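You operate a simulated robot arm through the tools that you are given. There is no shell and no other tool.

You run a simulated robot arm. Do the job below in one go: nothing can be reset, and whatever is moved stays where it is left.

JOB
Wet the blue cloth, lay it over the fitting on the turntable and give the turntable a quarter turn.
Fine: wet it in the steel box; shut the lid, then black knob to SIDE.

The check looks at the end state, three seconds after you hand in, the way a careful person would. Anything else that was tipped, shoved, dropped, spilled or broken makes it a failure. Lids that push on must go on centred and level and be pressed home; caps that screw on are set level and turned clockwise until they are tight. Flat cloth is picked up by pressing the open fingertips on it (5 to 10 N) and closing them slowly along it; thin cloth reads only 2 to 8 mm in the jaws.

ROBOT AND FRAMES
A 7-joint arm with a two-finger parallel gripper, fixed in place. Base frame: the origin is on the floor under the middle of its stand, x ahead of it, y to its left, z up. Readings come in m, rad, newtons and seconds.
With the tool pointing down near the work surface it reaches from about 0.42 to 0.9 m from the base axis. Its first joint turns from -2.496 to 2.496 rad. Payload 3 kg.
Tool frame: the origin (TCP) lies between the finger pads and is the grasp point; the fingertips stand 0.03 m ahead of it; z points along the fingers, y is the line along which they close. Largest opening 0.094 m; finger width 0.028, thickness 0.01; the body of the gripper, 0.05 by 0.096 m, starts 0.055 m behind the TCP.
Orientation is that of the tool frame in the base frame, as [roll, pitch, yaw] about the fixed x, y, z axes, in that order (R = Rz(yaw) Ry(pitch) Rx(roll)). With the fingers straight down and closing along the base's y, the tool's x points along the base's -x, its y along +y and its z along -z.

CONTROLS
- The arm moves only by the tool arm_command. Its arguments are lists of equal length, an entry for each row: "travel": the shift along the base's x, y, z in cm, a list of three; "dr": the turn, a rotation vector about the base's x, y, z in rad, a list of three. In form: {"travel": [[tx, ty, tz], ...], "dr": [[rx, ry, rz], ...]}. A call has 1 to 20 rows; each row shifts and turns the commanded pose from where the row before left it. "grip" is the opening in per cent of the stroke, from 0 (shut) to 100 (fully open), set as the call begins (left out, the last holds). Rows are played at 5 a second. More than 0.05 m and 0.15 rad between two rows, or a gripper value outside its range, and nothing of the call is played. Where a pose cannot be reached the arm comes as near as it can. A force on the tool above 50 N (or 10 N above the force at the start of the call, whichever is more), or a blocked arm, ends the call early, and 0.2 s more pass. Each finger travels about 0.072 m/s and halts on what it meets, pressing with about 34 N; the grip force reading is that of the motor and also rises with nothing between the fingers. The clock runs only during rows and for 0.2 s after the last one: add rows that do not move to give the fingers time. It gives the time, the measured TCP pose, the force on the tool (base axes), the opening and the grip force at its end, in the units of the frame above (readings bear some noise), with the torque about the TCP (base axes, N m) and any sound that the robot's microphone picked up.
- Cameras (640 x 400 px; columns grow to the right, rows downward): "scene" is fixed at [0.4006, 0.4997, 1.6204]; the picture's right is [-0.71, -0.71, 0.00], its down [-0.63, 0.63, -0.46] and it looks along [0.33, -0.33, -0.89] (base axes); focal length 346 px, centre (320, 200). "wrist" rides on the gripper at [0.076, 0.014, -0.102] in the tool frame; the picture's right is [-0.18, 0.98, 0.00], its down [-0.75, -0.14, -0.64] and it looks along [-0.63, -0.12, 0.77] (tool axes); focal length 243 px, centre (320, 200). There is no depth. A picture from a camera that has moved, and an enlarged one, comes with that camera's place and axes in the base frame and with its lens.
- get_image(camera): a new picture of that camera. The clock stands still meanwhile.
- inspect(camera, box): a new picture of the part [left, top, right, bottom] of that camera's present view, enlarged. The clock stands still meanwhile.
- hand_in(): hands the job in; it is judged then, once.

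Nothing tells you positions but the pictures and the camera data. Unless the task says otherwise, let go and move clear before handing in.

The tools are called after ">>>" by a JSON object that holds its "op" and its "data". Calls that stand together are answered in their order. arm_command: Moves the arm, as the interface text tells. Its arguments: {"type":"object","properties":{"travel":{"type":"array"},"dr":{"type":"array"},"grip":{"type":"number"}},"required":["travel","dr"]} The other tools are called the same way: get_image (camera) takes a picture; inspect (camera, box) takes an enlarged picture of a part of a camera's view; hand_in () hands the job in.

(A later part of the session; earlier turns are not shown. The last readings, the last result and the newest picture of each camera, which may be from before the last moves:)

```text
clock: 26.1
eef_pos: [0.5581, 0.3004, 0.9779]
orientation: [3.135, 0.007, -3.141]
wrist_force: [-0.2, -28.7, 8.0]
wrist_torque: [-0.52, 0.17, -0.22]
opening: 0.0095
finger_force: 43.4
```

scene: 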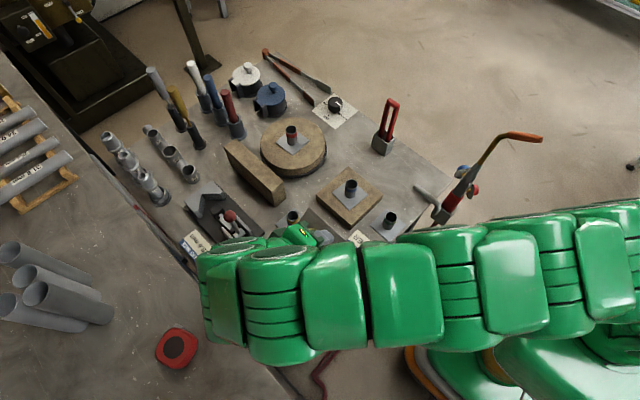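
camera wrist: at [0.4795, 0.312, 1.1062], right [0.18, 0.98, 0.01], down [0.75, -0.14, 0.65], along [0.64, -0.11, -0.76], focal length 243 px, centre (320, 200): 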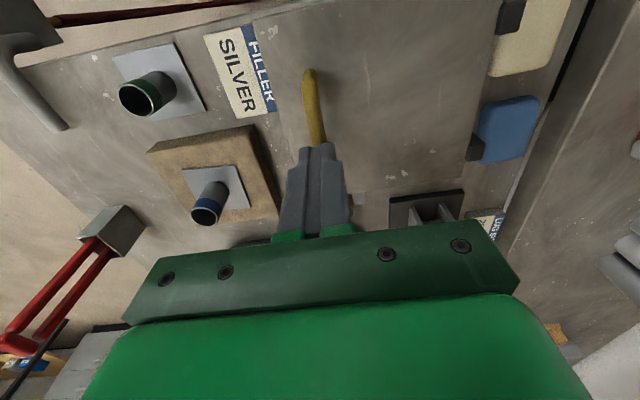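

I have the bar near the fingertips, reading 9.5 mm. I'll relieve the side load before lifting.

>>> {"op": "arm_command", "data": {"travel": [[0, -0.15, 0], [0, 0, 0]], "dr": [[0, 0, 0], [0, 0, 0]]}}

>>> {"op": "get_image", "data": {"camera": "wrist"}}

```text
clock: 26.7
eef_pos: [0.5571, 0.2996, 0.979]
orientation: [3.134, 0.008, -3.139]
wrist_force: [4.8, -6.6, 0.6]
wrist_torque: [-0.15, 0.43, -0.27]
opening: 0.0095
finger_force: 43.7
```

```text
taken
camera wrist: at [0.4799, 0.3125, 1.0821], right [0.18, 0.98, 0.01], down [0.75, -0.14, 0.65], along [0.64, -0.11, -0.76], focal length 243 px, centre (320, 200)
```

wrist: 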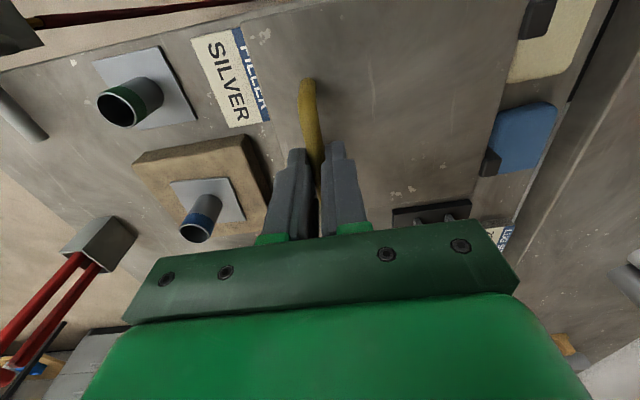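

The load is low now. I'll lift along the bar's arc with only modest gripper tilt.

>>> {"op": "arm_command", "data": {"travel": [[0, 0.23, 0.59], [0, 0.24, 0.59], [0, 0.29, 0.56], [0, 0.3, 0.56]], "dr": [[-0.025, 0, 0], [-0.025, 0, 0], [-0.025, 0, 0], [-0.025, 0, 0]]}}

```text
clock: 27.7
eef_pos: [0.556, 0.3105, 1.0019]
orientation: [-3.049, 0.005, -3.139]
wrist_force: [6.8, 19.0, -12.2]
wrist_torque: [0.39, -0.55, -0.36]
opening: 0.0093
finger_force: 43.6
```

>>> {"op": "arm_command", "data": {"travel": [[0, 0.41, 0.51], [0, 0.35, 0.53], [0, 0.4, 0.5], [0, 0.41, 0.5]], "dr": [[-0.025, 0, 0], [-0.025, 0, 0], [-0.025, 0, 0], [-0.025, 0, 0]]}}

```text
clock: 28.7
eef_pos: [0.5573, 0.3252, 1.0221]
orientation: [-2.945, 0.004, -3.137]
wrist_force: [-0.9, 15.7, -13.8]
wrist_torque: [0.26, 0.08, -0.53]
opening: 0.0094
finger_force: 43.4
```

>>> {"op": "arm_command", "data": {"travel": [[0, 0.49, 0.42], [0, 0.45, 0.46], [0, 0.5, 0.42], [0, 0.5, 0.41]], "dr": [[-0.025, 0, 0], [-0.025, 0, 0], [-0.025, 0, 0], [-0.025, 0, 0]]}}

>>> {"op": "get_image", "data": {"camera": "wrist"}}

```text
clock: 29.7
eef_pos: [0.5572, 0.3447, 1.0397]
orientation: [-2.846, 0.006, -3.135]
wrist_force: [-17.5, 12.6, -17.3]
wrist_torque: [0.4, -0.18, -0.71]
opening: 0.0096
finger_force: 43.3
```

```text
taken
camera wrist: at [0.4801, 0.3878, 1.1341], right [0.18, 0.94, -0.28], down [0.75, 0.06, 0.66], along [0.64, -0.33, -0.7], focal length 243 px, centre (320, 200)
```

wrist: 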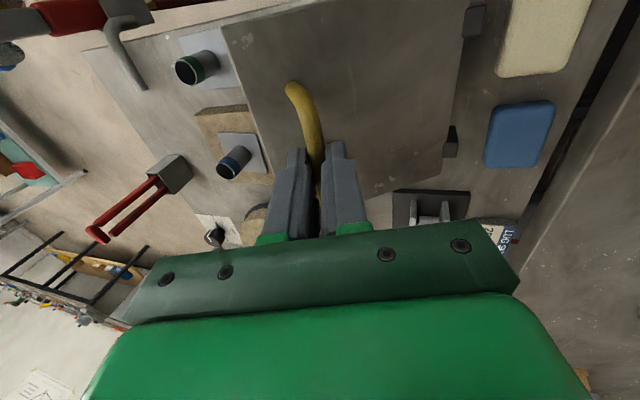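

The lid is rising well, at roughly 0.6 rad. I'll continue.

>>> {"op": "arm_command", "data": {"travel": [[-0.06, 0.58, 0.32], [0, 0.53, 0.36], [0, 0.57, 0.32], [0, 0.57, 0.31]], "dr": [[-0.025, 0, 0], [-0.025, 0, 0], [-0.025, 0, 0], [-0.025, 0, 0]]}}

```text
clock: 30.7
eef_pos: [0.5561, 0.3674, 1.0529]
orientation: [-2.746, 0.006, -3.139]
wrist_force: [9.1, 8.9, -19.1]
wrist_torque: [0.26, 0.05, -0.88]
opening: 0.0093
finger_force: 43.1
```

>>> {"op": "arm_command", "data": {"travel": [[0, 0.61, 0.23], [0, 0.58, 0.27], [0, 0.6, 0.21], [0, 0.61, 0.21]], "dr": [[-0.015, 0, 0], [-0.015, 0, 0], [-0.015, 0, 0], [-0.015, 0, 0]]}}

>>> {"op": "get_image", "data": {"camera": "wrist"}}

```text
clock: 31.7
eef_pos: [0.5571, 0.3913, 1.0632]
orientation: [-2.685, 0.007, -3.137]
wrist_force: [18.7, -5.1, 10.5]
wrist_torque: [-0.25, -1.65, -0.25]
opening: 0.0095
finger_force: 43.3
```

```text
taken
camera wrist: at [0.4797, 0.448, 1.1487], right [0.18, 0.88, -0.43], down [0.75, 0.16, 0.64], along [0.64, -0.44, -0.63], focal length 243 px, centre (320, 200)
```

wrist: 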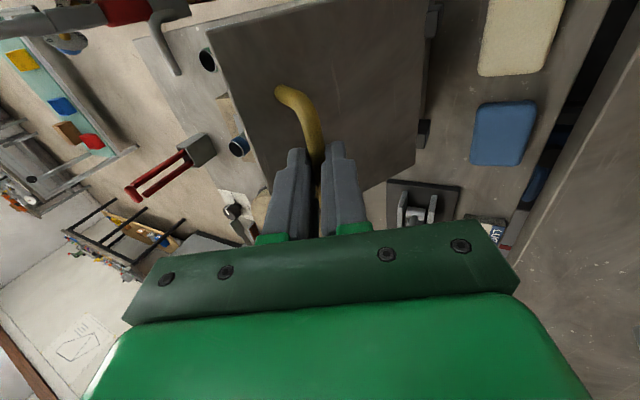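

>>> {"op": "arm_command", "data": {"travel": [[0.05, 0.61, 0.18], [0, 0.62, 0.16], [0, 0.63, 0.09], [0, 0.64, 0.09]], "dr": [[-0.015, 0, 0], [-0.015, 0, 0], [-0.015, 0, 0], [-0.015, 0, 0]]}}

```text
clock: 32.7
eef_pos: [0.5572, 0.4172, 1.068]
orientation: [-2.63, 0.005, -3.134]
wrist_force: [12.3, -2.7, 17.5]
wrist_torque: [-0.25, -1.64, -0.43]
opening: 0.0098
finger_force: 43.4
```

>>> {"op": "arm_command", "data": {"travel": [[0, 0.64, 0.1], [0, 0.64, 0.04], [0, 0.62, 0.0], [0, 0.61, -0.01]], "dr": [[-0.01, 0, 0], [-0.01, 0, 0], [0, 0, 0], [0, 0, 0]]}}

>>> {"op": "get_image", "data": {"camera": "wrist"}}

>>> {"op": "get_image", "data": {"camera": "scene"}}

```text
clock: 33.7
eef_pos: [0.5565, 0.4425, 1.0668]
orientation: [-2.609, 0.004, -3.133]
wrist_force: [-10.4, -0.7, -12.5]
wrist_torque: [0.14, -0.5, -1.12]
opening: 0.0099
finger_force: 43.9
```

```text
taken
camera wrist: at [0.4795, 0.5059, 1.1488], right [0.18, 0.85, -0.5], down [0.75, 0.21, 0.63], along [0.64, -0.49, -0.6], focal length 243 px, centre (320, 200)
```

wrist: 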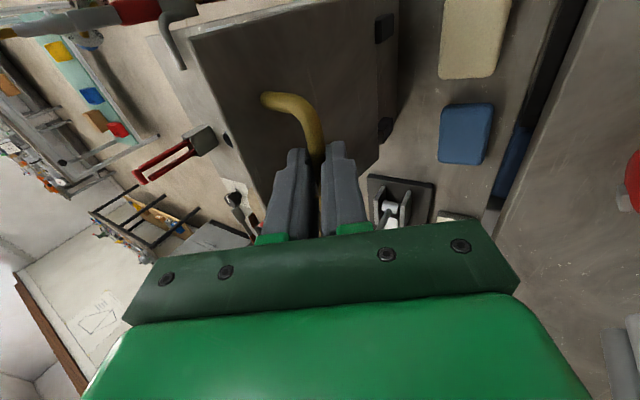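

```text
taken
```

scene: 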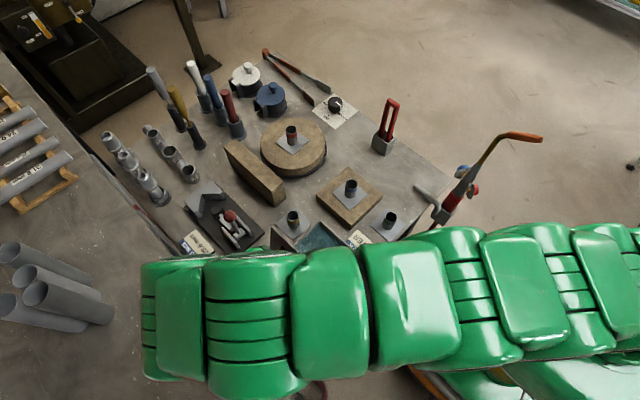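

The lid is at about 80° and the water is visible inside the box. I'll continue past vertical.

>>> {"op": "arm_command", "data": {"travel": [[-0.03, 0.61, -0.1], [0, 0.61, -0.08], [0, 0.6, -0.13], [0, 0.6, -0.14]], "dr": [[0, 0, 0], [0, 0, 0], [0, 0, 0], [0, 0, 0]]}}

```text
clock: 34.7
eef_pos: [0.554, 0.4516, 1.0615]
orientation: [-2.609, 0.005, -3.137]
wrist_force: [17.8, 4.1, 25.5]
wrist_torque: [-0.17, -1.02, -0.87]
opening: 0.0097
finger_force: 43.2
out of reach, approached as far as the arm can: row 1, 3, 4
```

At this tilt the wrist runs out of reach, so I'll lean the gripper back toward vertical around the bar.

>>> {"op": "arm_command", "data": {"travel": [[0, -0.3, 0.05], [0, -0.3, 0.05], [0, -0.2, 0.06], [0, 0, 0]], "dr": [[0.08, 0, 0], [0.08, 0, 0], [0.08, 0, 0], [0, 0, 0]]}}

```text
clock: 35.7
eef_pos: [0.5535, 0.444, 1.0616]
orientation: [-2.847, 0.004, -3.135]
wrist_force: [-4.3, -2.1, -11.4]
wrist_torque: [-0.04, -0.4, -1.17]
opening: 0.0097
finger_force: 43.6
```

>>> {"op": "arm_command", "data": {"travel": [[0, 0.5, -0.12], [0, 0.5, -0.1], [0, 0.5, -0.12]], "dr": [[0, 0, 0], [0, 0, 0], [0, 0, 0]]}}

>>> {"op": "get_image", "data": {"camera": "wrist"}}

```text
clock: 36.5
eef_pos: [0.5533, 0.4593, 1.0599]
orientation: [-2.845, 0.005, -3.137]
wrist_force: [-14.4, -1.6, -7.9]
wrist_torque: [-0.05, -0.95, -0.98]
opening: 0.01
finger_force: 44.0
```

```text
taken
camera wrist: at [0.477, 0.5023, 1.1535], right [0.18, 0.94, -0.28], down [0.75, 0.06, 0.66], along [0.64, -0.33, -0.7], focal length 243 px, centre (320, 200)
```

wrist: 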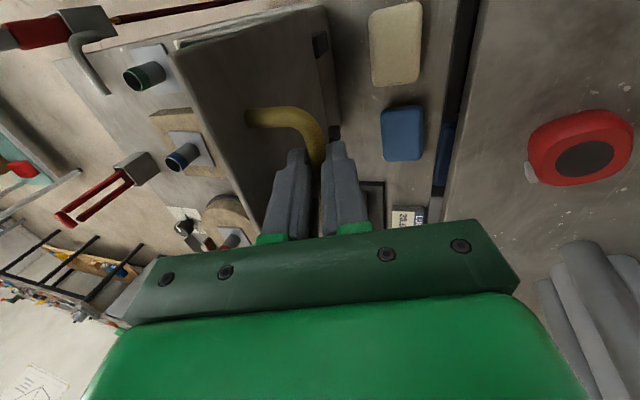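

The lid is about vertical now. A bit further should let it rest back on its stop.

>>> {"op": "arm_command", "data": {"travel": [[-0.03, 0.5, -0.18], [0, 0.5, -0.17], [0, 0.5, -0.18]], "dr": [[0.02, 0, 0], [0.02, 0, 0], [0.02, 0, 0]]}}

```text
clock: 37.3
eef_pos: [0.5537, 0.4754, 1.0546]
orientation: [-2.908, 0.004, -3.139]
wrist_force: [-11.7, -2.3, -5.3]
wrist_torque: [-0.11, -0.35, -1.19]
opening: 0.0099
finger_force: 43.5
```

>>> {"op": "arm_command", "data": {"travel": [[-0.03, 0.5, -0.24], [0, 0.5, -0.24], [0, 0.5, -0.25]], "dr": [[0.02, 0, 0], [0.02, 0, 0], [0.02, 0, 0]]}}

>>> {"op": "get_image", "data": {"camera": "wrist"}}

```text
clock: 37.9
eef_pos: [0.5542, 0.4817, 1.0523]
orientation: [-2.946, 0.007, 3.139]
wrist_force: [-16.4, -17.4, 11.7]
wrist_torque: [-0.33, 0.36, -1.37]
opening: 0.0098
finger_force: 43.9
stopped in row 3: the force on the tool passed its limit at 60 N (the readings are from after the stop); the commanded pose is now the measured one
```

```text
taken
camera wrist: at [0.4778, 0.5143, 1.1498], right [0.19, 0.96, -0.19], down [0.75, -0.01, 0.66], along [0.64, -0.27, -0.72], focal length 243 px, centre (320, 200)
```

wrist: 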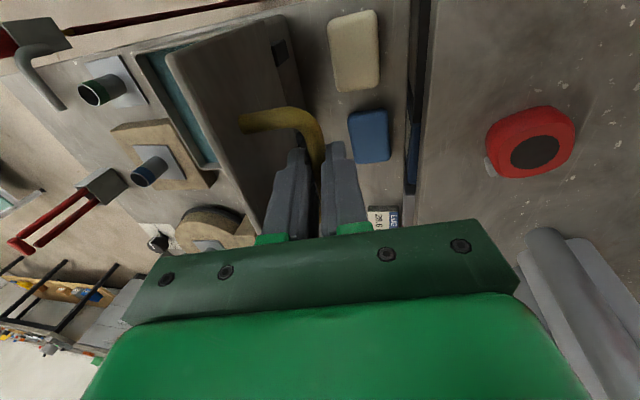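

The lid hit its stop past vertical. I'll open the fingers a little and draw them out upward along the lid.

>>> {"op": "arm_command", "data": {"travel": [[0, -0.05, 0], [0, 0, 0], [0, 0, 0]], "dr": [[0, 0, 0], [0, 0, 0], [0, 0, 0]], "grip": 28}}

>>> {"op": "get_image", "data": {"camera": "wrist"}}

```text
clock: 38.7
eef_pos: [0.555, 0.4809, 1.0503]
orientation: [-2.945, 0.007, 3.141]
wrist_force: [0.1, -0.8, 0.7]
wrist_torque: [0.01, -0.02, 0.02]
opening: 0.026
finger_force: 0.0
```

```text
taken
camera wrist: at [0.4781, 0.5146, 1.1491], right [0.18, 0.96, -0.19], down [0.75, -0.01, 0.66], along [0.64, -0.26, -0.72], focal length 243 px, centre (320, 200)
```

wrist: 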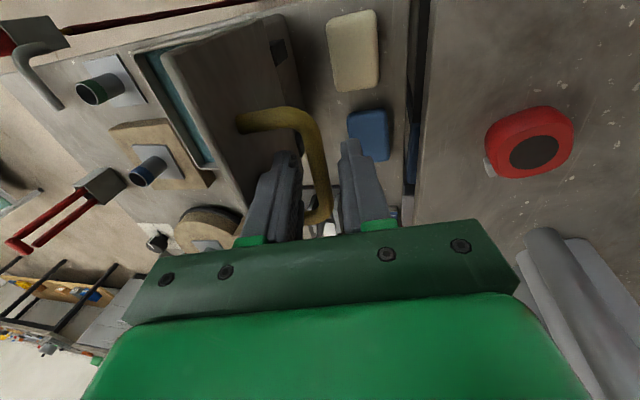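

The lid stays open. I'm withdrawing upward.

>>> {"op": "arm_command", "data": {"travel": [[0, 0.3, 1.5], [0, 0.4, 2.0], [0, 0.5, 2.5], [0, 0.5, 2.5], [0, 0, 3], [0, 0, 0]], "dr": [[0, 0, 0], [0, 0, 0], [0, 0, 0], [0, 0, 0], [0, 0, 0], [0, 0, 0]]}}

>>> {"op": "get_image", "data": {"camera": "wrist"}}

>>> {"op": "get_image", "data": {"camera": "scene"}}

```text
clock: 40.1
eef_pos: [0.5538, 0.499, 1.147]
orientation: [-2.945, 0.007, -3.141]
wrist_force: [0.2, -0.1, -0.6]
wrist_torque: [0.0, 0.05, 0.04]
opening: 0.0261
finger_force: 0.0
out of reach, approached as far as the arm can: row 5
```

```text
taken
camera wrist: at [0.4772, 0.532, 1.2444], right [0.18, 0.96, -0.19], down [0.75, -0.01, 0.66], along [0.64, -0.27, -0.72], focal length 243 px, centre (320, 200)
```

wrist: 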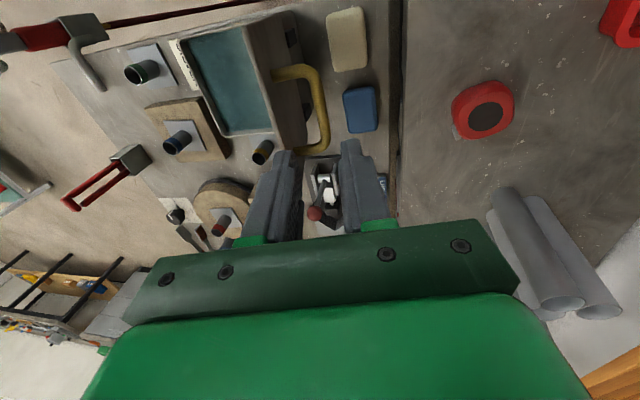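

```text
taken
```

scene: 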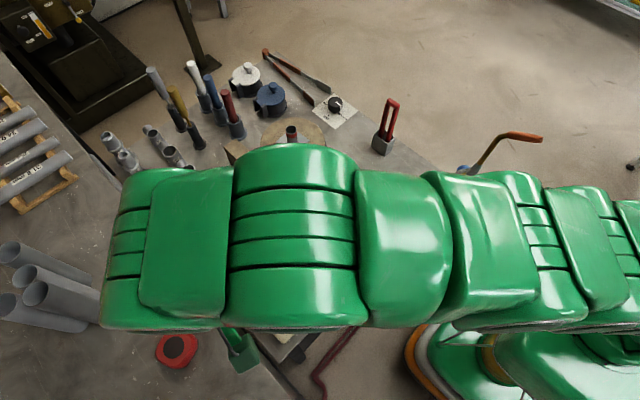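

The lid is resting open and the water basin is accessible. The raised lid stands close to the blue cloth, so I'll straighten the tool, move to +x at height and study the cloth before descending.

>>> {"op": "arm_command", "data": {"travel": [[1.5, 0, 0], [2.5, 0, 0], [3.0, 0, 0], [0, 0, 0]], "dr": [[0.1, 0, 0], [0.0966, 0, 0], [0, 0, 0], [0, 0, 0]], "grip": 100}}

>>> {"op": "get_image", "data": {"camera": "wrist"}}

>>> {"op": "get_image", "data": {"camera": "scene"}}

```text
clock: 41.1
eef_pos: [0.6244, 0.4994, 1.1451]
orientation: [3.14, 0.008, 3.14]
wrist_force: [-0.2, -1.0, 0.5]
wrist_torque: [0.02, 0.0, 0.0]
opening: 0.0937
finger_force: 0.2
```

```text
taken
camera wrist: at [0.5475, 0.5127, 1.2487], right [0.18, 0.98, 0.0], down [0.75, -0.14, 0.65], along [0.64, -0.12, -0.76], focal length 243 px, centre (320, 200)
```

wrist: 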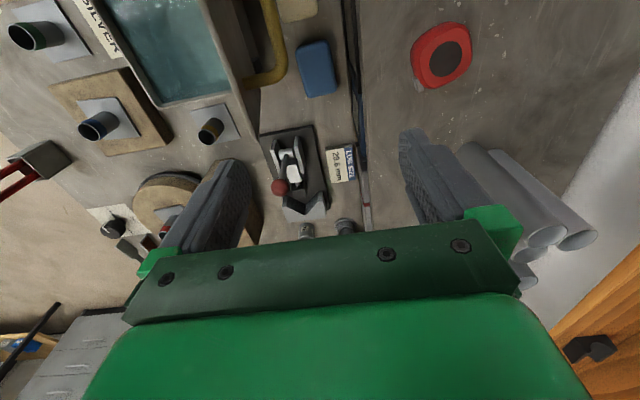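

```text
taken
```

scene: 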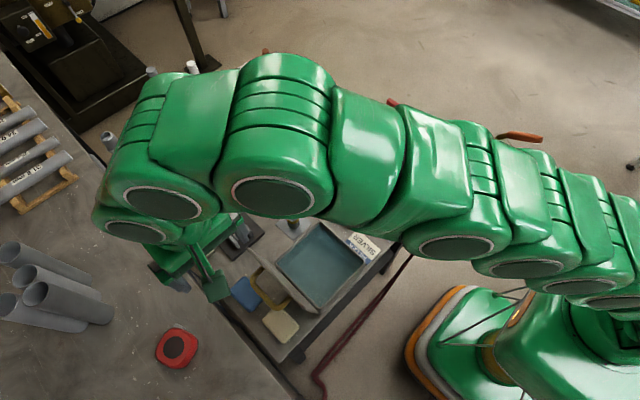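

The arm's forearm would pass exactly where the raised lid stands if I reached for the cloth now. The safe way is to lower the lid with the handle, move the blue cloth to open table clear of it, then reopen. First I'll go back above the handle.

>>> {"op": "arm_command", "data": {"travel": [[-3.0, 0, 0], [-2.5, 0, 0], [-1.45, -0.14, 0], [0, 0, -0.9], [0, 0, 0]], "dr": [[0, 0, 0], [-0.1, 0, 0], [-0.0966, 0, 0], [0, 0, 0], [0, 0, 0]], "grip": 28}}

>>> {"op": "get_image", "data": {"camera": "wrist"}}

```text
clock: 42.3
eef_pos: [0.554, 0.4963, 1.1378]
orientation: [-2.945, 0.006, 3.141]
wrist_force: [-0.2, -0.1, 0.7]
wrist_torque: [-0.01, -0.02, 0.0]
opening: 0.0262
finger_force: 0.0
```

```text
taken
camera wrist: at [0.4779, 0.5294, 1.2349], right [0.19, 0.96, -0.19], down [0.75, -0.01, 0.66], along [0.64, -0.27, -0.72], focal length 243 px, centre (320, 200)
```

wrist: 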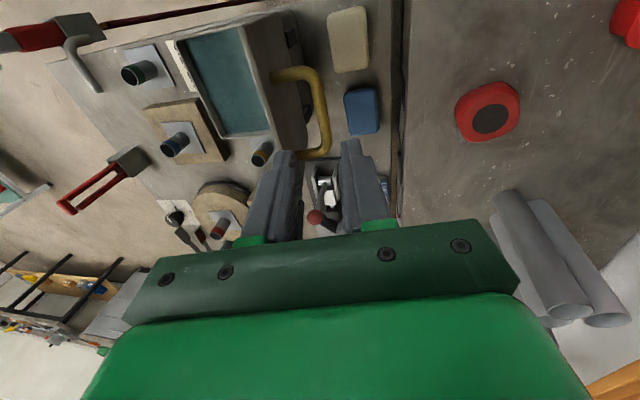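

>>> {"op": "arm_command", "data": {"travel": [[0, -0.5, -2.5], [0, -0.45, -2.5], [0, -0.35, -2.0], [0.05, -0.25, -1.7], [0, 0, 0]], "dr": [[0, 0, 0], [0, 0, 0], [0, 0, 0], [0, 0, 0], [0, 0, 0]]}}

>>> {"op": "get_image", "data": {"camera": "wrist"}}

```text
clock: 43.5
eef_pos: [0.5555, 0.481, 1.0498]
orientation: [-2.947, 0.008, 3.141]
wrist_force: [-0.4, 0.6, 0.5]
wrist_torque: [-0.02, 0.0, 0.02]
opening: 0.0266
finger_force: 0.1
```

```text
taken
camera wrist: at [0.4787, 0.5139, 1.148], right [0.18, 0.96, -0.19], down [0.75, -0.01, 0.66], along [0.64, -0.27, -0.72], focal length 243 px, centre (320, 200)
```

wrist: 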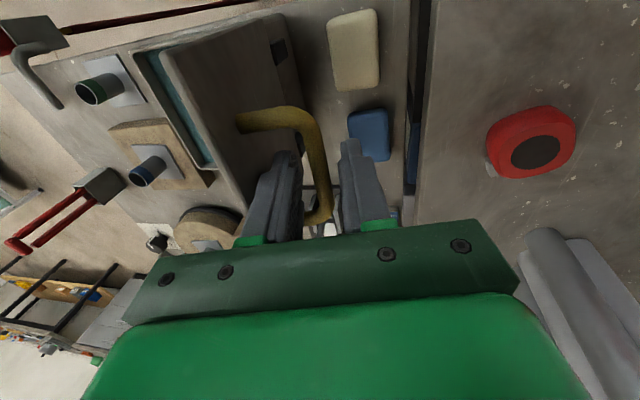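

The bar is between the fingers, so I'll close on it.

>>> {"op": "arm_command", "data": {"travel": [[0, 0, 0], [0, 0, 0], [0, 0, 0]], "dr": [[0, 0, 0], [0, 0, 0], [0, 0, 0]], "grip": 0}}

>>> {"op": "arm_command", "data": {"travel": [[0, -0.5, 0.2], [0, -0.55, 0.25], [0, -0.55, 0.2]], "dr": [[-0.015, 0, 0], [-0.02, 0, 0], [-0.02, 0, 0]]}}

```text
clock: 44.3
eef_pos: [0.5557, 0.4794, 1.0508]
orientation: [-2.945, 0.007, 3.141]
wrist_force: [-4.2, -9.0, 1.0]
wrist_torque: [-0.11, -0.15, -1.22]
opening: 0.0097
finger_force: 43.5
```

```text
clock: 45.1
eef_pos: [0.5552, 0.4656, 1.0572]
orientation: [-2.889, 0.008, -3.14]
wrist_force: [0.2, 0.7, 0.0]
wrist_torque: [0.13, 0.29, -1.31]
opening: 0.0096
finger_force: 42.9
```

>>> {"op": "arm_command", "data": {"travel": [[0, -0.59, 0.19], [0, -0.59, 0.15], [0, -0.59, 0.1], [0, -0.6, 0.08], [0, -0.6, 0.05], [0, -0.61, 0.03]], "dr": [[-0.01, 0, 0], [-0.01, 0, 0], [-0.01, 0, 0], [-0.01, 0, 0], [-0.01, 0, 0], [-0.01, 0, 0]]}}

```text
clock: 46.5
eef_pos: [0.5581, 0.4285, 1.0628]
orientation: [-2.83, 0.008, -3.141]
wrist_force: [-6.4, 0.0, 8.5]
wrist_torque: [-0.03, 0.24, -1.36]
opening: 0.0098
finger_force: 43.0
```

>>> {"op": "arm_command", "data": {"travel": [[0, -0.61, 0.03], [0, -0.61, -0.04], [0, -0.62, -0.08], [0, -0.62, -0.1], [0, -0.61, -0.13], [0, -0.61, -0.15]], "dr": [[-0.01, 0, 0], [-0.01, 0, 0], [0, 0, 0], [0, 0, 0], [0, 0, 0], [0, 0, 0]]}}

```text
clock: 47.9
eef_pos: [0.5561, 0.3919, 1.0572]
orientation: [-2.812, 0.008, -3.14]
wrist_force: [13.8, 2.2, -7.1]
wrist_torque: [0.11, -0.38, -0.91]
opening: 0.0095
finger_force: 43.2
```

>>> {"op": "arm_command", "data": {"travel": [[0.03, -0.6, -0.19], [0, -0.59, -0.22], [0, -0.59, -0.25], [0, -0.57, -0.27], [0, -0.56, -0.3], [0, -0.56, -0.32]], "dr": [[0, 0, 0], [0.01, 0, 0], [0.01, 0, 0], [0.01, 0, 0], [0.01, 0, 0], [0.01, 0, 0]]}}

```text
clock: 49.3
eef_pos: [0.5561, 0.3583, 1.043]
orientation: [-2.861, 0.007, 3.141]
wrist_force: [-5.2, -9.4, 14.0]
wrist_torque: [-0.15, 0.17, -0.71]
opening: 0.0096
finger_force: 43.8
```

>>> {"op": "arm_command", "data": {"travel": [[0, -0.55, -0.33], [0, -0.53, -0.37], [0, -0.51, -0.4], [0, -0.48, -0.43], [0, -0.46, -0.44], [0, -0.45, -0.46]], "dr": [[0.015, 0, 0], [0.015, 0, 0], [0.02, 0, 0], [0.015, 0, 0], [0.015, 0, 0], [0.02, 0, 0]]}}

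```text
clock: 50.7
eef_pos: [0.5566, 0.3273, 1.0184]
orientation: [-2.961, 0.006, 3.141]
wrist_force: [-5.8, -10.2, 7.5]
wrist_torque: [-0.18, 0.95, -0.53]
opening: 0.0096
finger_force: 43.4
```

>>> {"op": "arm_command", "data": {"travel": [[0, -0.42, -0.47], [0, -0.4, -0.5], [0, -0.38, -0.52], [0, -0.34, -0.54], [0, -0.32, -0.56], [0, -0.3, -0.57]], "dr": [[0.02, 0, 0], [0.02, 0, 0], [0.02, 0, 0], [0.02, 0, 0], [0.02, 0, 0], [0.02, 0, 0]]}}

```text
clock: 52.1
eef_pos: [0.5566, 0.3069, 0.9876]
orientation: [-3.081, 0.006, -3.14]
wrist_force: [-10.7, 1.8, -1.6]
wrist_torque: [0.06, -0.27, -0.05]
opening: 0.0095
finger_force: 43.6
```

>>> {"op": "arm_command", "data": {"travel": [[0, -0.24, -0.4], [0, -0.24, -0.4], [0, 0, 0]], "dr": [[0.02, 0, 0], [0.02, 0, 0], [0, 0, 0]]}}

```text
clock: 52.9
eef_pos: [0.5571, 0.3023, 0.9779]
orientation: [-3.123, 0.008, -3.141]
wrist_force: [1.1, 27.9, -12.4]
wrist_torque: [0.16, -0.09, -0.04]
opening: 0.0094
finger_force: 42.8
```

The lid should be down, or within a few millimetres of it. I'll release, lift off and look.

>>> {"op": "arm_command", "data": {"travel": [[0, 0, 0], [0, 0, 0], [0, 0, 2], [0, 0, 3], [0, 0, 4], [0, 0, 4]], "dr": [[0, 0, 0], [0, 0, 0], [0, 0, 0], [0, 0, 0], [0, 0, 0], [0, 0, 0]], "grip": 45}}

>>> {"op": "arm_command", "data": {"travel": [[3, 4, 0], [3, 4, 0], [0, 4.5, 0], [0, 4.5, 0], [0, 0, 0]], "dr": [[0.018, 0, 0], [0, -0.008, 0], [0, 0, 0], [0, 0, 0], [0, 0, 0]], "grip": 100}}

>>> {"op": "get_image", "data": {"camera": "wrist"}}

>>> {"op": "get_image", "data": {"camera": "scene"}}

```text
clock: 54.3
eef_pos: [0.5569, 0.3039, 1.109]
orientation: [-3.12, 0.006, 3.139]
wrist_force: [-0.3, 0.5, -0.3]
wrist_torque: [-0.01, 0.02, -0.01]
opening: 0.0424
finger_force: 0.0
```

```text
clock: 55.5
eef_pos: [0.6165, 0.4716, 1.1065]
orientation: [-3.14, 0.013, 3.141]
wrist_force: [-0.5, 0.3, 0.5]
wrist_torque: [0.03, -0.01, 0.01]
opening: 0.0941
finger_force: 0.1
```

```text
taken
camera wrist: at [0.5388, 0.4857, 1.2091], right [0.19, 0.98, 0.0], down [0.74, -0.14, 0.65], along [0.64, -0.12, -0.76], focal length 243 px, centre (320, 200)
```

wrist: 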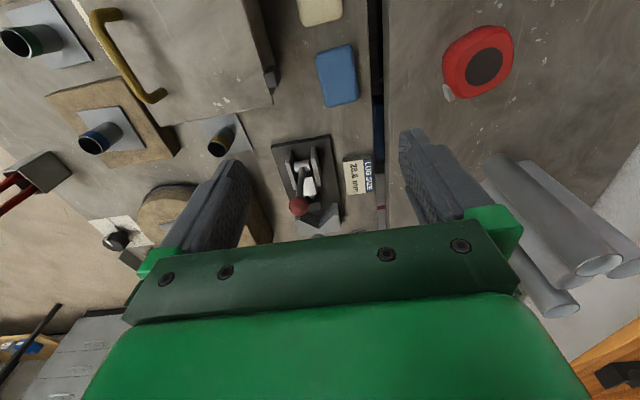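

```text
taken
```

scene: 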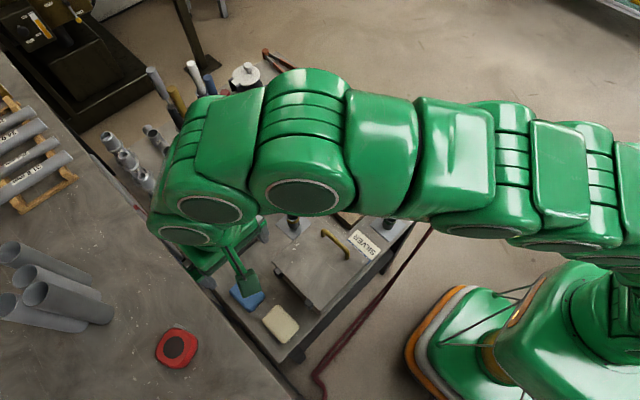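

The lid is shut again. Now I'll inspect the blue cloth closely to get its location and thickness.

>>> {"op": "inspect", "data": {"camera": "wrist", "box": [290, 30, 390, 120]}}

>>> {"op": "inspect", "data": {"camera": "scene", "box": [215, 260, 311, 330]}}

```text
4.44 times, centred on (340, 75) of wrist
camera zoom: at [0.5388, 0.4857, 1.2091], right [0.19, 0.98, 0.0], down [0.74, -0.14, 0.65], along [0.64, -0.12, -0.76], focal length 1078 px, centre (231, 756)
```

zoom: 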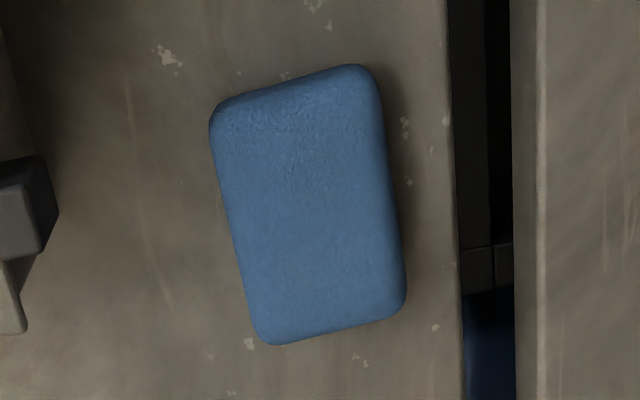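

```text
5.71 times, centred on (263, 295) of scene
camera zoom: at [0.4006, 0.4997, 1.6204], right [-0.71, -0.71, 0.0], down [-0.63, 0.63, -0.46], along [0.33, -0.33, -0.89], focal length 1976 px, centre (646, -343)
```

zoom: 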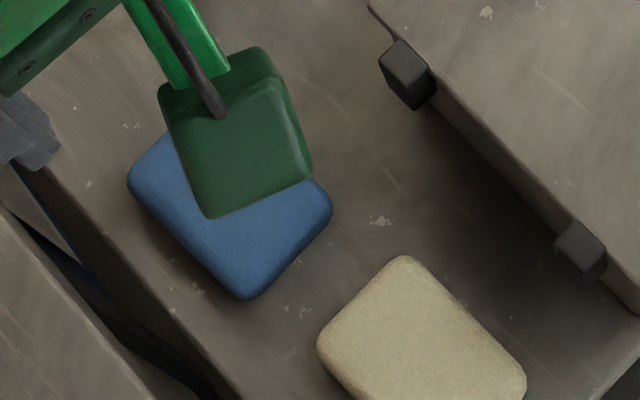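

The pad covers about x 0.595 to 0.661 and y 0.472 to 0.516, and the table edge is at y = 0.536. I'll set a moderate opening so the outer finger stays over the table, and descend around the pad.

>>> {"op": "arm_command", "data": {"travel": [[1.15, 2.2, 0], [0, 0, -4], [0, 0, -4.5], [0, 0, -4.5], [0, 0, -4.5], [0, 0, -2.5], [0, 0, 0]], "dr": [[0, 0.013, 0], [0, 0, 0], [0, 0, 0], [0, 0, 0], [0, 0, 0], [0, 0, 0], [0, 0, 0]], "grip": 65}}

>>> {"op": "get_image", "data": {"camera": "wrist"}}

>>> {"op": "inspect", "data": {"camera": "wrist", "box": [240, 90, 400, 240]}}

```text
clock: 57.1
eef_pos: [0.627, 0.4942, 0.9066]
orientation: [-3.14, 0.004, 3.14]
wrist_force: [0.1, 0.1, 0.6]
wrist_torque: [0.0, 0.0, 0.03]
opening: 0.0611
finger_force: 0.0
```

```text
taken
camera wrist: at [0.5513, 0.5087, 1.0102], right [0.18, 0.98, 0.0], down [0.75, -0.14, 0.64], along [0.63, -0.12, -0.76], focal length 243 px, centre (320, 200)
```

wrist: 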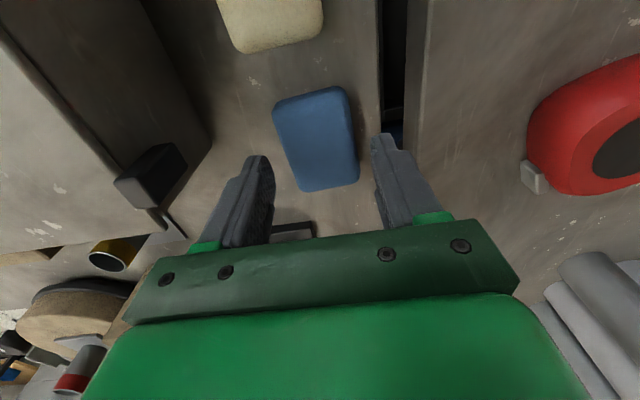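

```text
2.67 times, centred on (320, 165) of wrist
camera zoom: at [0.5513, 0.5087, 1.0102], right [0.18, 0.98, 0.0], down [0.75, -0.14, 0.64], along [0.63, -0.12, -0.76], focal length 647 px, centre (320, 293)
```

zoom: 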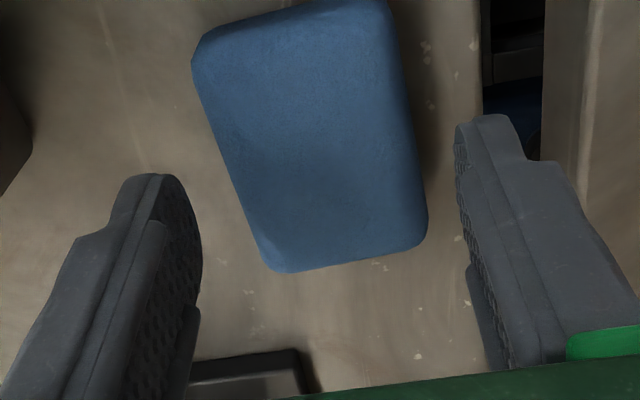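

The alignment is good. I'll descend slowly beside the pad until I feel the table.

>>> {"op": "arm_command", "data": {"travel": [[0.2, 0, -1.0], [0, 0, -0.6], [0, 0, -0.3], [0, 0, 0]], "dr": [[0, 0, 0], [0, 0, 0], [0, 0, 0], [0, 0, 0]]}}

>>> {"op": "arm_command", "data": {"travel": [[0, 0, -0.15], [0, 0, -0.15], [0, 0, 0]], "dr": [[0, 0, 0], [0, 0, 0], [0, 0, 0]]}}

```text
clock: 58.1
eef_pos: [0.6311, 0.4946, 0.889]
orientation: [-3.141, 0.003, 3.141]
wrist_force: [0.8, 0.3, -0.9]
wrist_torque: [-0.02, 0.0, 0.01]
opening: 0.0611
finger_force: 0.2
```

```text
clock: 58.9
eef_pos: [0.6293, 0.4935, 0.8864]
orientation: [-3.14, 0.001, 3.139]
wrist_force: [-0.2, 0.0, 0.0]
wrist_torque: [-0.01, 0.01, 0.03]
opening: 0.0609
finger_force: 0.0
```

>>> {"op": "arm_command", "data": {"travel": [[0, 0, -0.15], [0, 0, -0.15], [0, 0, -0.1], [0, 0, 0]], "dr": [[0, 0, 0], [0, 0, 0], [0, 0, 0], [0, 0, 0]]}}

>>> {"op": "inspect", "data": {"camera": "wrist", "box": [240, 90, 400, 240]}}

```text
clock: 59.9
eef_pos: [0.6309, 0.4933, 0.8824]
orientation: [-3.14, 0.002, 3.139]
wrist_force: [-0.2, 0.7, 0.3]
wrist_torque: [-0.02, -0.03, -0.02]
opening: 0.0613
finger_force: 0.0
```

```text
2.67 times, centred on (320, 165) of wrist
camera zoom: at [0.5539, 0.508, 0.9855], right [0.19, 0.98, 0.0], down [0.75, -0.14, 0.64], along [0.63, -0.12, -0.77], focal length 647 px, centre (320, 293)
```

zoom: 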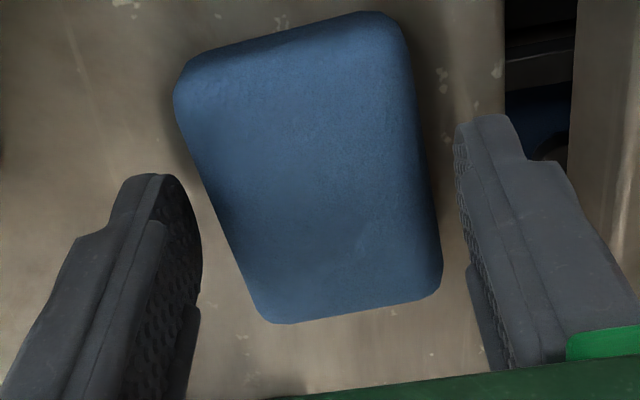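

>>> {"op": "arm_command", "data": {"travel": [[0, 0, -0.15], [0, 0, -0.15], [0, 0, -0.1], [0, 0, 0]], "dr": [[0, 0, 0], [0, 0, 0], [0, 0, 0], [0, 0, 0]]}}

```text
clock: 60.9
eef_pos: [0.63, 0.4948, 0.8797]
orientation: [-3.138, 0.002, 3.14]
wrist_force: [-0.2, -0.1, -0.2]
wrist_torque: [0.01, 0.04, 0.02]
opening: 0.0612
finger_force: 0.1
```

>>> {"op": "arm_command", "data": {"travel": [[0, 0, -0.15], [0, 0, -0.15], [0, 0, -0.1], [0, 0, 0]], "dr": [[0, 0, 0], [0, 0, 0], [0, 0, 0], [0, 0, 0]]}}

```text
clock: 61.9
eef_pos: [0.6295, 0.4933, 0.8728]
orientation: [-3.14, 0.002, 3.139]
wrist_force: [-0.6, -0.2, -0.1]
wrist_torque: [0.02, 0.0, 0.02]
opening: 0.0611
finger_force: 0.0
```

>>> {"op": "arm_command", "data": {"travel": [[0, 0, -0.1], [0, 0, -0.1], [0, 0, -0.1], [0, 0, 0]], "dr": [[0, 0, 0], [0, 0, 0], [0, 0, 0], [0, 0, 0]]}}

>>> {"op": "inspect", "data": {"camera": "wrist", "box": [240, 90, 400, 240]}}

```text
clock: 62.9
eef_pos: [0.631, 0.4938, 0.8703]
orientation: [-3.139, 0.001, 3.14]
wrist_force: [0.3, 0.5, 0.2]
wrist_torque: [0.01, 0.02, -0.02]
opening: 0.0612
finger_force: 0.2
```

```text
2.67 times, centred on (320, 165) of wrist
camera zoom: at [0.5537, 0.5077, 0.9744], right [0.19, 0.98, 0.0], down [0.75, -0.14, 0.64], along [0.63, -0.12, -0.77], focal length 647 px, centre (320, 293)
```

zoom: 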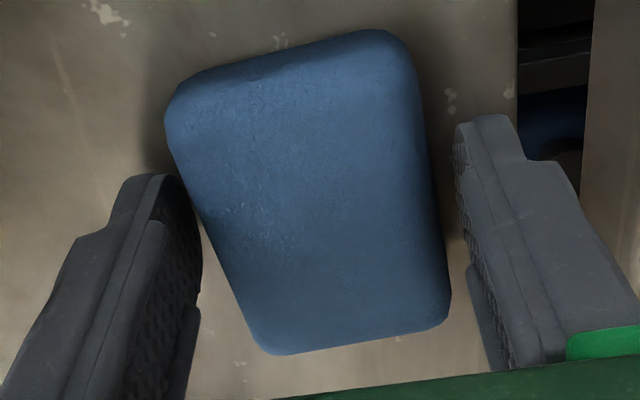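

The tips are about 2 cm below the pad's top and it sits between the fingers, so I'll close on it.

>>> {"op": "arm_command", "data": {"travel": [[0, 0, 0], [0, 0, 0], [0, 0, 0], [0, 0, 0], [0, 0, 0]], "dr": [[0, 0, 0], [0, 0, 0], [0, 0, 0], [0, 0, 0], [0, 0, 0]], "grip": 0}}

>>> {"op": "inspect", "data": {"camera": "wrist", "box": [240, 90, 400, 240]}}

```text
clock: 64.1
eef_pos: [0.6309, 0.4936, 0.8714]
orientation: [-3.141, 0.001, 3.141]
wrist_force: [-0.4, -0.4, 1.6]
wrist_torque: [0.01, 0.03, 0.02]
opening: 0.0493
finger_force: 34.1
```

```text
2.67 times, centred on (320, 165) of wrist
camera zoom: at [0.5537, 0.5077, 0.9744], right [0.19, 0.98, 0.0], down [0.75, -0.14, 0.64], along [0.63, -0.12, -0.77], focal length 647 px, centre (320, 293)
```

zoom: 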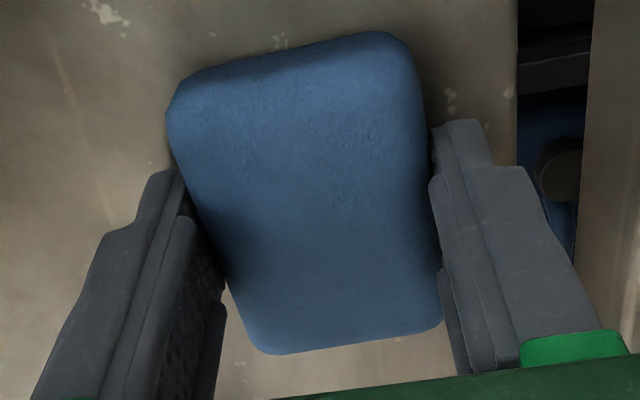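

The pad is held at 49 mm and is firm. I'll lift it and carry it at height to bare table near (0.595, 0.025), between the blue-banded fitting's brick and the red striker.

>>> {"op": "arm_command", "data": {"travel": [[0, 0, 1.0], [0, 0, 2], [0, 0, 3], [0, 0, 4], [0, 0, 4], [0, 0, 4], [0, 0, 0]], "dr": [[0, 0, 0], [0, 0, 0], [0, 0, 0], [0, 0, 0], [0, 0, 0], [0, 0, 0], [0, 0, 0]]}}

>>> {"op": "get_image", "data": {"camera": "wrist"}}

>>> {"op": "get_image", "data": {"camera": "scene"}}

```text
clock: 65.7
eef_pos: [0.6294, 0.493, 1.0527]
orientation: [3.141, 0.002, 3.142]
wrist_force: [0.1, -0.1, -0.4]
wrist_torque: [-0.03, -0.01, 0.02]
opening: 0.0492
finger_force: 34.1
```

```text
taken
camera wrist: at [0.5536, 0.5068, 1.1544], right [0.18, 0.98, 0.0], down [0.75, -0.14, 0.64], along [0.63, -0.12, -0.77], focal length 243 px, centre (320, 200)
```

wrist: 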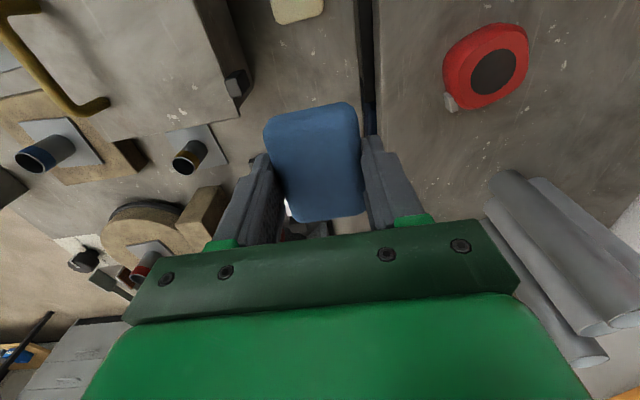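

```text
taken
```

scene: 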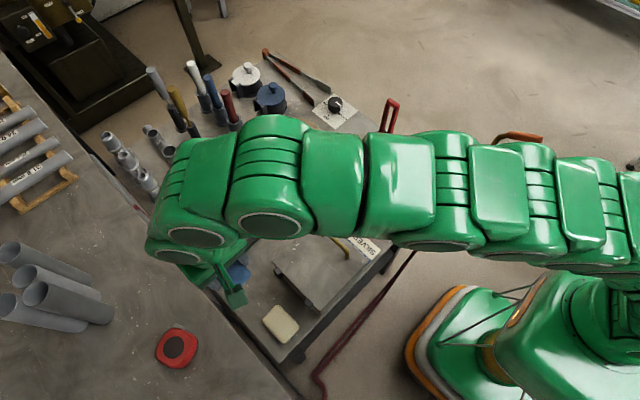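

The pad is securely held. I'm carrying it across at this height.

>>> {"op": "arm_command", "data": {"travel": [[-0.35, -4.7, 0], [-0.35, -4.7, 0], [-0.35, -4.7, 0], [-0.35, -4.7, 0], [-0.35, -4.7, 0], [-0.35, -4.7, 0], [-0.35, -4.7, 0], [-0.35, -4.7, 0], [-0.35, -4.7, 0], [-0.35, -4.5, 0], [0, 0, 0]], "dr": [[0, 0, 0], [0, 0, 0], [0, 0, 0], [0, 0, 0], [0, 0, 0], [0, 0, 0], [0, 0, 0], [0, 0, 0], [0, 0, 0], [0, 0, 0], [0, 0, 0]]}}

>>> {"op": "get_image", "data": {"camera": "wrist"}}

>>> {"op": "get_image", "data": {"camera": "scene"}}

```text
clock: 68.1
eef_pos: [0.5946, 0.0264, 1.0512]
orientation: [-3.139, 0.001, -3.14]
wrist_force: [0.7, -0.2, 0.1]
wrist_torque: [0.01, -0.03, 0.01]
opening: 0.0488
finger_force: 33.8
```

```text
taken
camera wrist: at [0.5185, 0.0409, 1.1541], right [0.18, 0.98, 0.0], down [0.75, -0.14, 0.64], along [0.63, -0.12, -0.76], focal length 243 px, centre (320, 200)
```

wrist: 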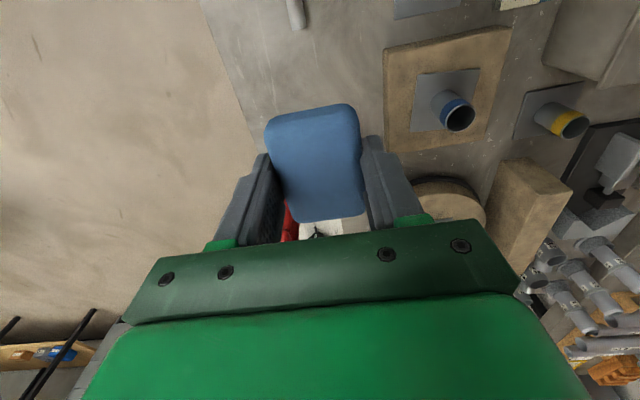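

```text
taken
```

scene: 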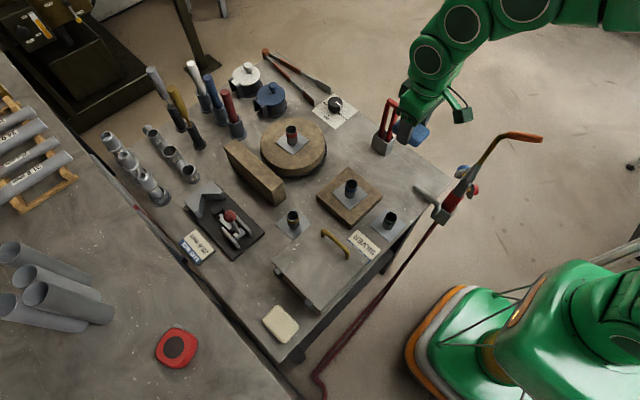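

The spot is clear: the table edge is at y ≈ -0.08 and the striker stands at x ≥ 0.655. I'll shift 1 cm toward the base and lower the pad to the same height at which it was gripped.

>>> {"op": "arm_command", "data": {"travel": [[-1.0, 0.4, 0], [0, 0, -4], [0, 0, -4], [0, 0, -4], [0, 0, -3.5], [0, 0, -1.7], [0, 0, 0]], "dr": [[0, 0, 0], [0, 0, 0], [0, 0, 0], [0, 0, 0], [0, 0, 0], [0, 0, 0], [0, 0, 0]]}}

>>> {"op": "inspect", "data": {"camera": "scene", "box": [350, 60, 510, 180]}}

```text
clock: 69.7
eef_pos: [0.5833, 0.0314, 0.8789]
orientation: [-3.141, 0.002, 3.139]
wrist_force: [0.4, -0.3, 0.1]
wrist_torque: [0.0, 0.01, -0.05]
opening: 0.0485
finger_force: 33.7
```

```text
3.33 times, centred on (430, 120) of scene
camera zoom: at [0.4006, 0.4997, 1.6204], right [-0.71, -0.71, 0.0], down [-0.63, 0.63, -0.46], along [0.33, -0.33, -0.89], focal length 1152 px, centre (-47, 467)
```

zoom: 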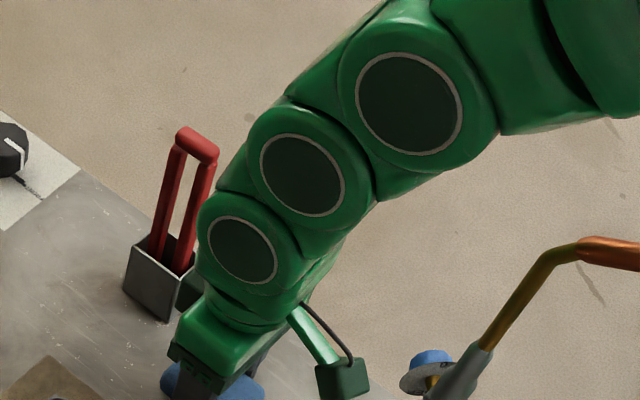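

The wrist stands well clear of the striker. I'll lower the last few millimetres and release.

>>> {"op": "arm_command", "data": {"travel": [[0, 0, -0.3], [0, 0, -0.3], [0, 0, 0]], "dr": [[0, 0, 0], [0, 0, 0], [0, 0, 0]]}}

```text
clock: 70.5
eef_pos: [0.5841, 0.0305, 0.8721]
orientation: [-3.141, 0.003, 3.139]
wrist_force: [0.5, -0.1, -0.1]
wrist_torque: [-0.02, -0.01, -0.01]
opening: 0.0485
finger_force: 33.8
```

>>> {"op": "arm_command", "data": {"travel": [[0, 0, -0.1], [0, 0, -0.1], [0, 0, 0]], "dr": [[0, 0, 0], [0, 0, 0], [0, 0, 0]]}}

```text
clock: 71.3
eef_pos: [0.5856, 0.0293, 0.8712]
orientation: [-3.139, 0.003, 3.139]
wrist_force: [-1.6, 0.5, 2.0]
wrist_torque: [0.07, 0.05, 0.02]
opening: 0.0488
finger_force: 34.3
```

I feel light contact with the table, so I'll release and rise.

>>> {"op": "arm_command", "data": {"travel": [[0, 0, 0], [0, 0, 0], [0, 0, 0], [0, 0, 2], [0, 0, 4], [0, 0, 4], [0, 0, 4], [0, 0, 4], [0, 0, 0]], "dr": [[0, 0, 0], [0, 0, 0], [0, 0, 0], [0, 0, 0], [0, 0, 0], [0, 0, 0], [0, 0, 0], [0, 0, 0], [0, 0, 0]], "grip": 65}}

>>> {"op": "get_image", "data": {"camera": "wrist"}}

>>> {"op": "get_image", "data": {"camera": "scene"}}

```text
clock: 73.3
eef_pos: [0.5831, 0.0295, 1.0537]
orientation: [-3.14, 0.002, 3.141]
wrist_force: [-0.5, 0.4, 0.0]
wrist_torque: [-0.02, -0.01, 0.01]
opening: 0.061
finger_force: 0.0
```

```text
taken
camera wrist: at [0.5068, 0.0437, 1.1558], right [0.19, 0.98, 0.0], down [0.75, -0.14, 0.64], along [0.63, -0.12, -0.77], focal length 243 px, centre (320, 200)
```

wrist: 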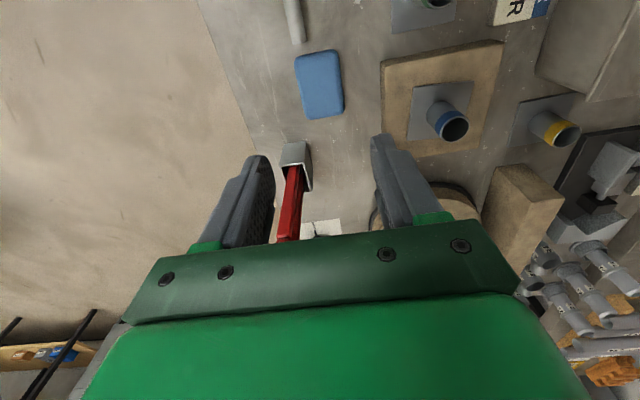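

```text
taken
```

scene: 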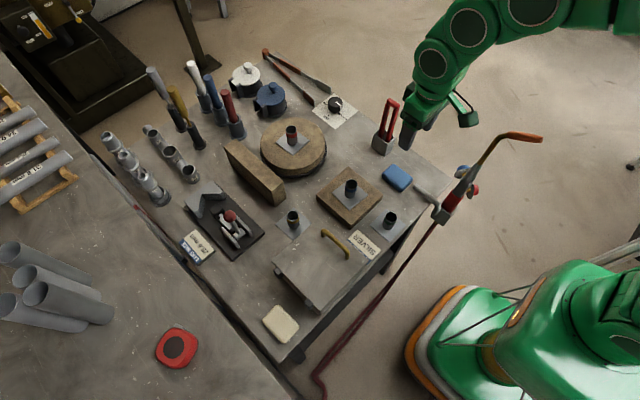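

The pad rests flat at about (0.585, 0.03). Now I'll go back to the lid handle and reopen it using the known arc.

>>> {"op": "arm_command", "data": {"travel": [[-0.4, 4.5, 0], [-0.4, 4.5, 0], [-0.4, 4.5, 0], [-0.4, 4.5, 0], [-0.5, 4.5, 0], [-0.5, 4.5, 0], [0, 0.08, 0], [0, 0, -3.0], [0, 0, -3.0], [0, 0, -1.5], [0, 0, 0]], "dr": [[0, 0, 0], [0, 0, 0], [0, 0, 0], [0, 0, 0], [0, 0, 0], [0, 0, 0], [0, 0, 0], [0, 0, 0], [0, 0, 0], [0, 0, 0], [0, 0, 0]], "grip": 45}}

>>> {"op": "get_image", "data": {"camera": "wrist"}}

```text
clock: 75.7
eef_pos: [0.5584, 0.3008, 0.9764]
orientation: [-3.141, 0.004, 3.139]
wrist_force: [0.1, 0.1, 0.6]
wrist_torque: [-0.01, 0.02, 0.04]
opening: 0.0422
finger_force: 0.0
```

```text
taken
camera wrist: at [0.4819, 0.3148, 1.0793], right [0.19, 0.98, 0.0], down [0.75, -0.14, 0.64], along [0.63, -0.12, -0.77], focal length 243 px, centre (320, 200)
```

wrist: 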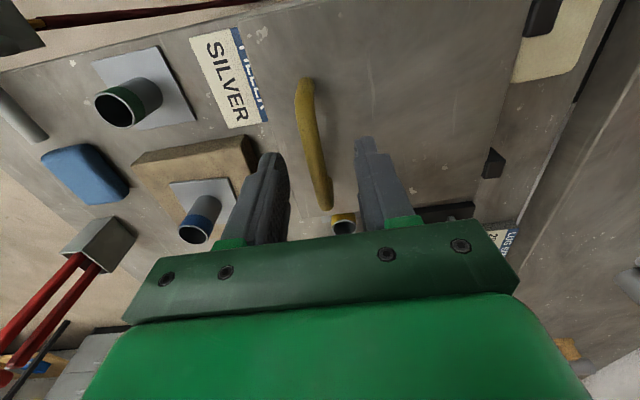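

>>> {"op": "arm_command", "data": {"travel": [[0, 0, 0], [0, 0, 0], [0, 0, 0]], "dr": [[0, 0, 0], [0, 0, 0], [0, 0, 0]], "grip": 0}}

```text
clock: 76.5
eef_pos: [0.5591, 0.3013, 0.9766]
orientation: [-3.138, 0.002, 3.138]
wrist_force: [0.6, -19.1, 4.4]
wrist_torque: [-0.34, 0.01, 0.11]
opening: 0.0094
finger_force: 43.7
```

>>> {"op": "arm_command", "data": {"travel": [[0, 0.19, 0.6], [0, 0.24, 0.59], [0, 0.3, 0.57], [0, 0.32, 0.56], [0, 0.33, 0.54]], "dr": [[-0.03, 0, 0], [-0.03, 0, 0], [-0.02, 0, 0], [-0.02, 0, 0], [-0.02, 0, 0]]}}

>>> {"op": "arm_command", "data": {"travel": [[0, 0.37, 0.52], [0, 0.4, 0.5], [0, 0.42, 0.48], [0, 0.44, 0.46], [0, 0.46, 0.44], [0, 0.48, 0.42]], "dr": [[-0.02, 0, 0], [-0.02, 0, 0], [-0.02, 0, 0], [-0.02, 0, 0], [-0.015, 0, 0], [-0.015, 0, 0]]}}

```text
clock: 77.7
eef_pos: [0.5572, 0.3149, 1.0054]
orientation: [-3.02, 0.0, 3.141]
wrist_force: [-17.0, -10.1, 5.4]
wrist_torque: [-0.09, 0.35, -0.16]
opening: 0.0096
finger_force: 42.7
```

```text
clock: 79.1
eef_pos: [0.559, 0.3393, 1.0324]
orientation: [-2.908, 0.002, 3.14]
wrist_force: [-14.9, -19.8, 18.7]
wrist_torque: [-0.43, 0.73, -0.53]
opening: 0.0094
finger_force: 43.2
```

>>> {"op": "arm_command", "data": {"travel": [[-0.05, 0.46, 0.44], [0, 0.52, 0.38], [0, 0.55, 0.36], [0, 0.55, 0.33], [0, 0.56, 0.31], [0, 0.58, 0.27]], "dr": [[-0.015, 0, 0], [-0.015, 0, 0], [-0.015, 0, 0], [-0.01, 0, 0], [-0.01, 0, 0], [-0.01, 0, 0]]}}

>>> {"op": "arm_command", "data": {"travel": [[0, 0.59, 0.25], [0, 0.59, 0.22], [0, 0.6, 0.19], [0, 0.61, 0.16], [0, 0.61, 0.13], [0, 0.62, 0.1]], "dr": [[-0.01, 0, 0], [-0.01, 0, 0], [0, 0, 0], [0, 0, 0], [0, 0, 0], [0, 0, 0]]}}

```text
clock: 80.5
eef_pos: [0.5579, 0.3717, 1.0542]
orientation: [-2.831, 0.004, 3.139]
wrist_force: [10.7, -7.8, 10.2]
wrist_torque: [-0.27, -0.04, -0.67]
opening: 0.0094
finger_force: 43.8
```

```text
clock: 81.9
eef_pos: [0.5587, 0.4084, 1.0649]
orientation: [-2.813, 0.002, 3.139]
wrist_force: [18.7, -2.6, 4.0]
wrist_torque: [-0.15, -1.03, -0.74]
opening: 0.0097
finger_force: 43.6
```

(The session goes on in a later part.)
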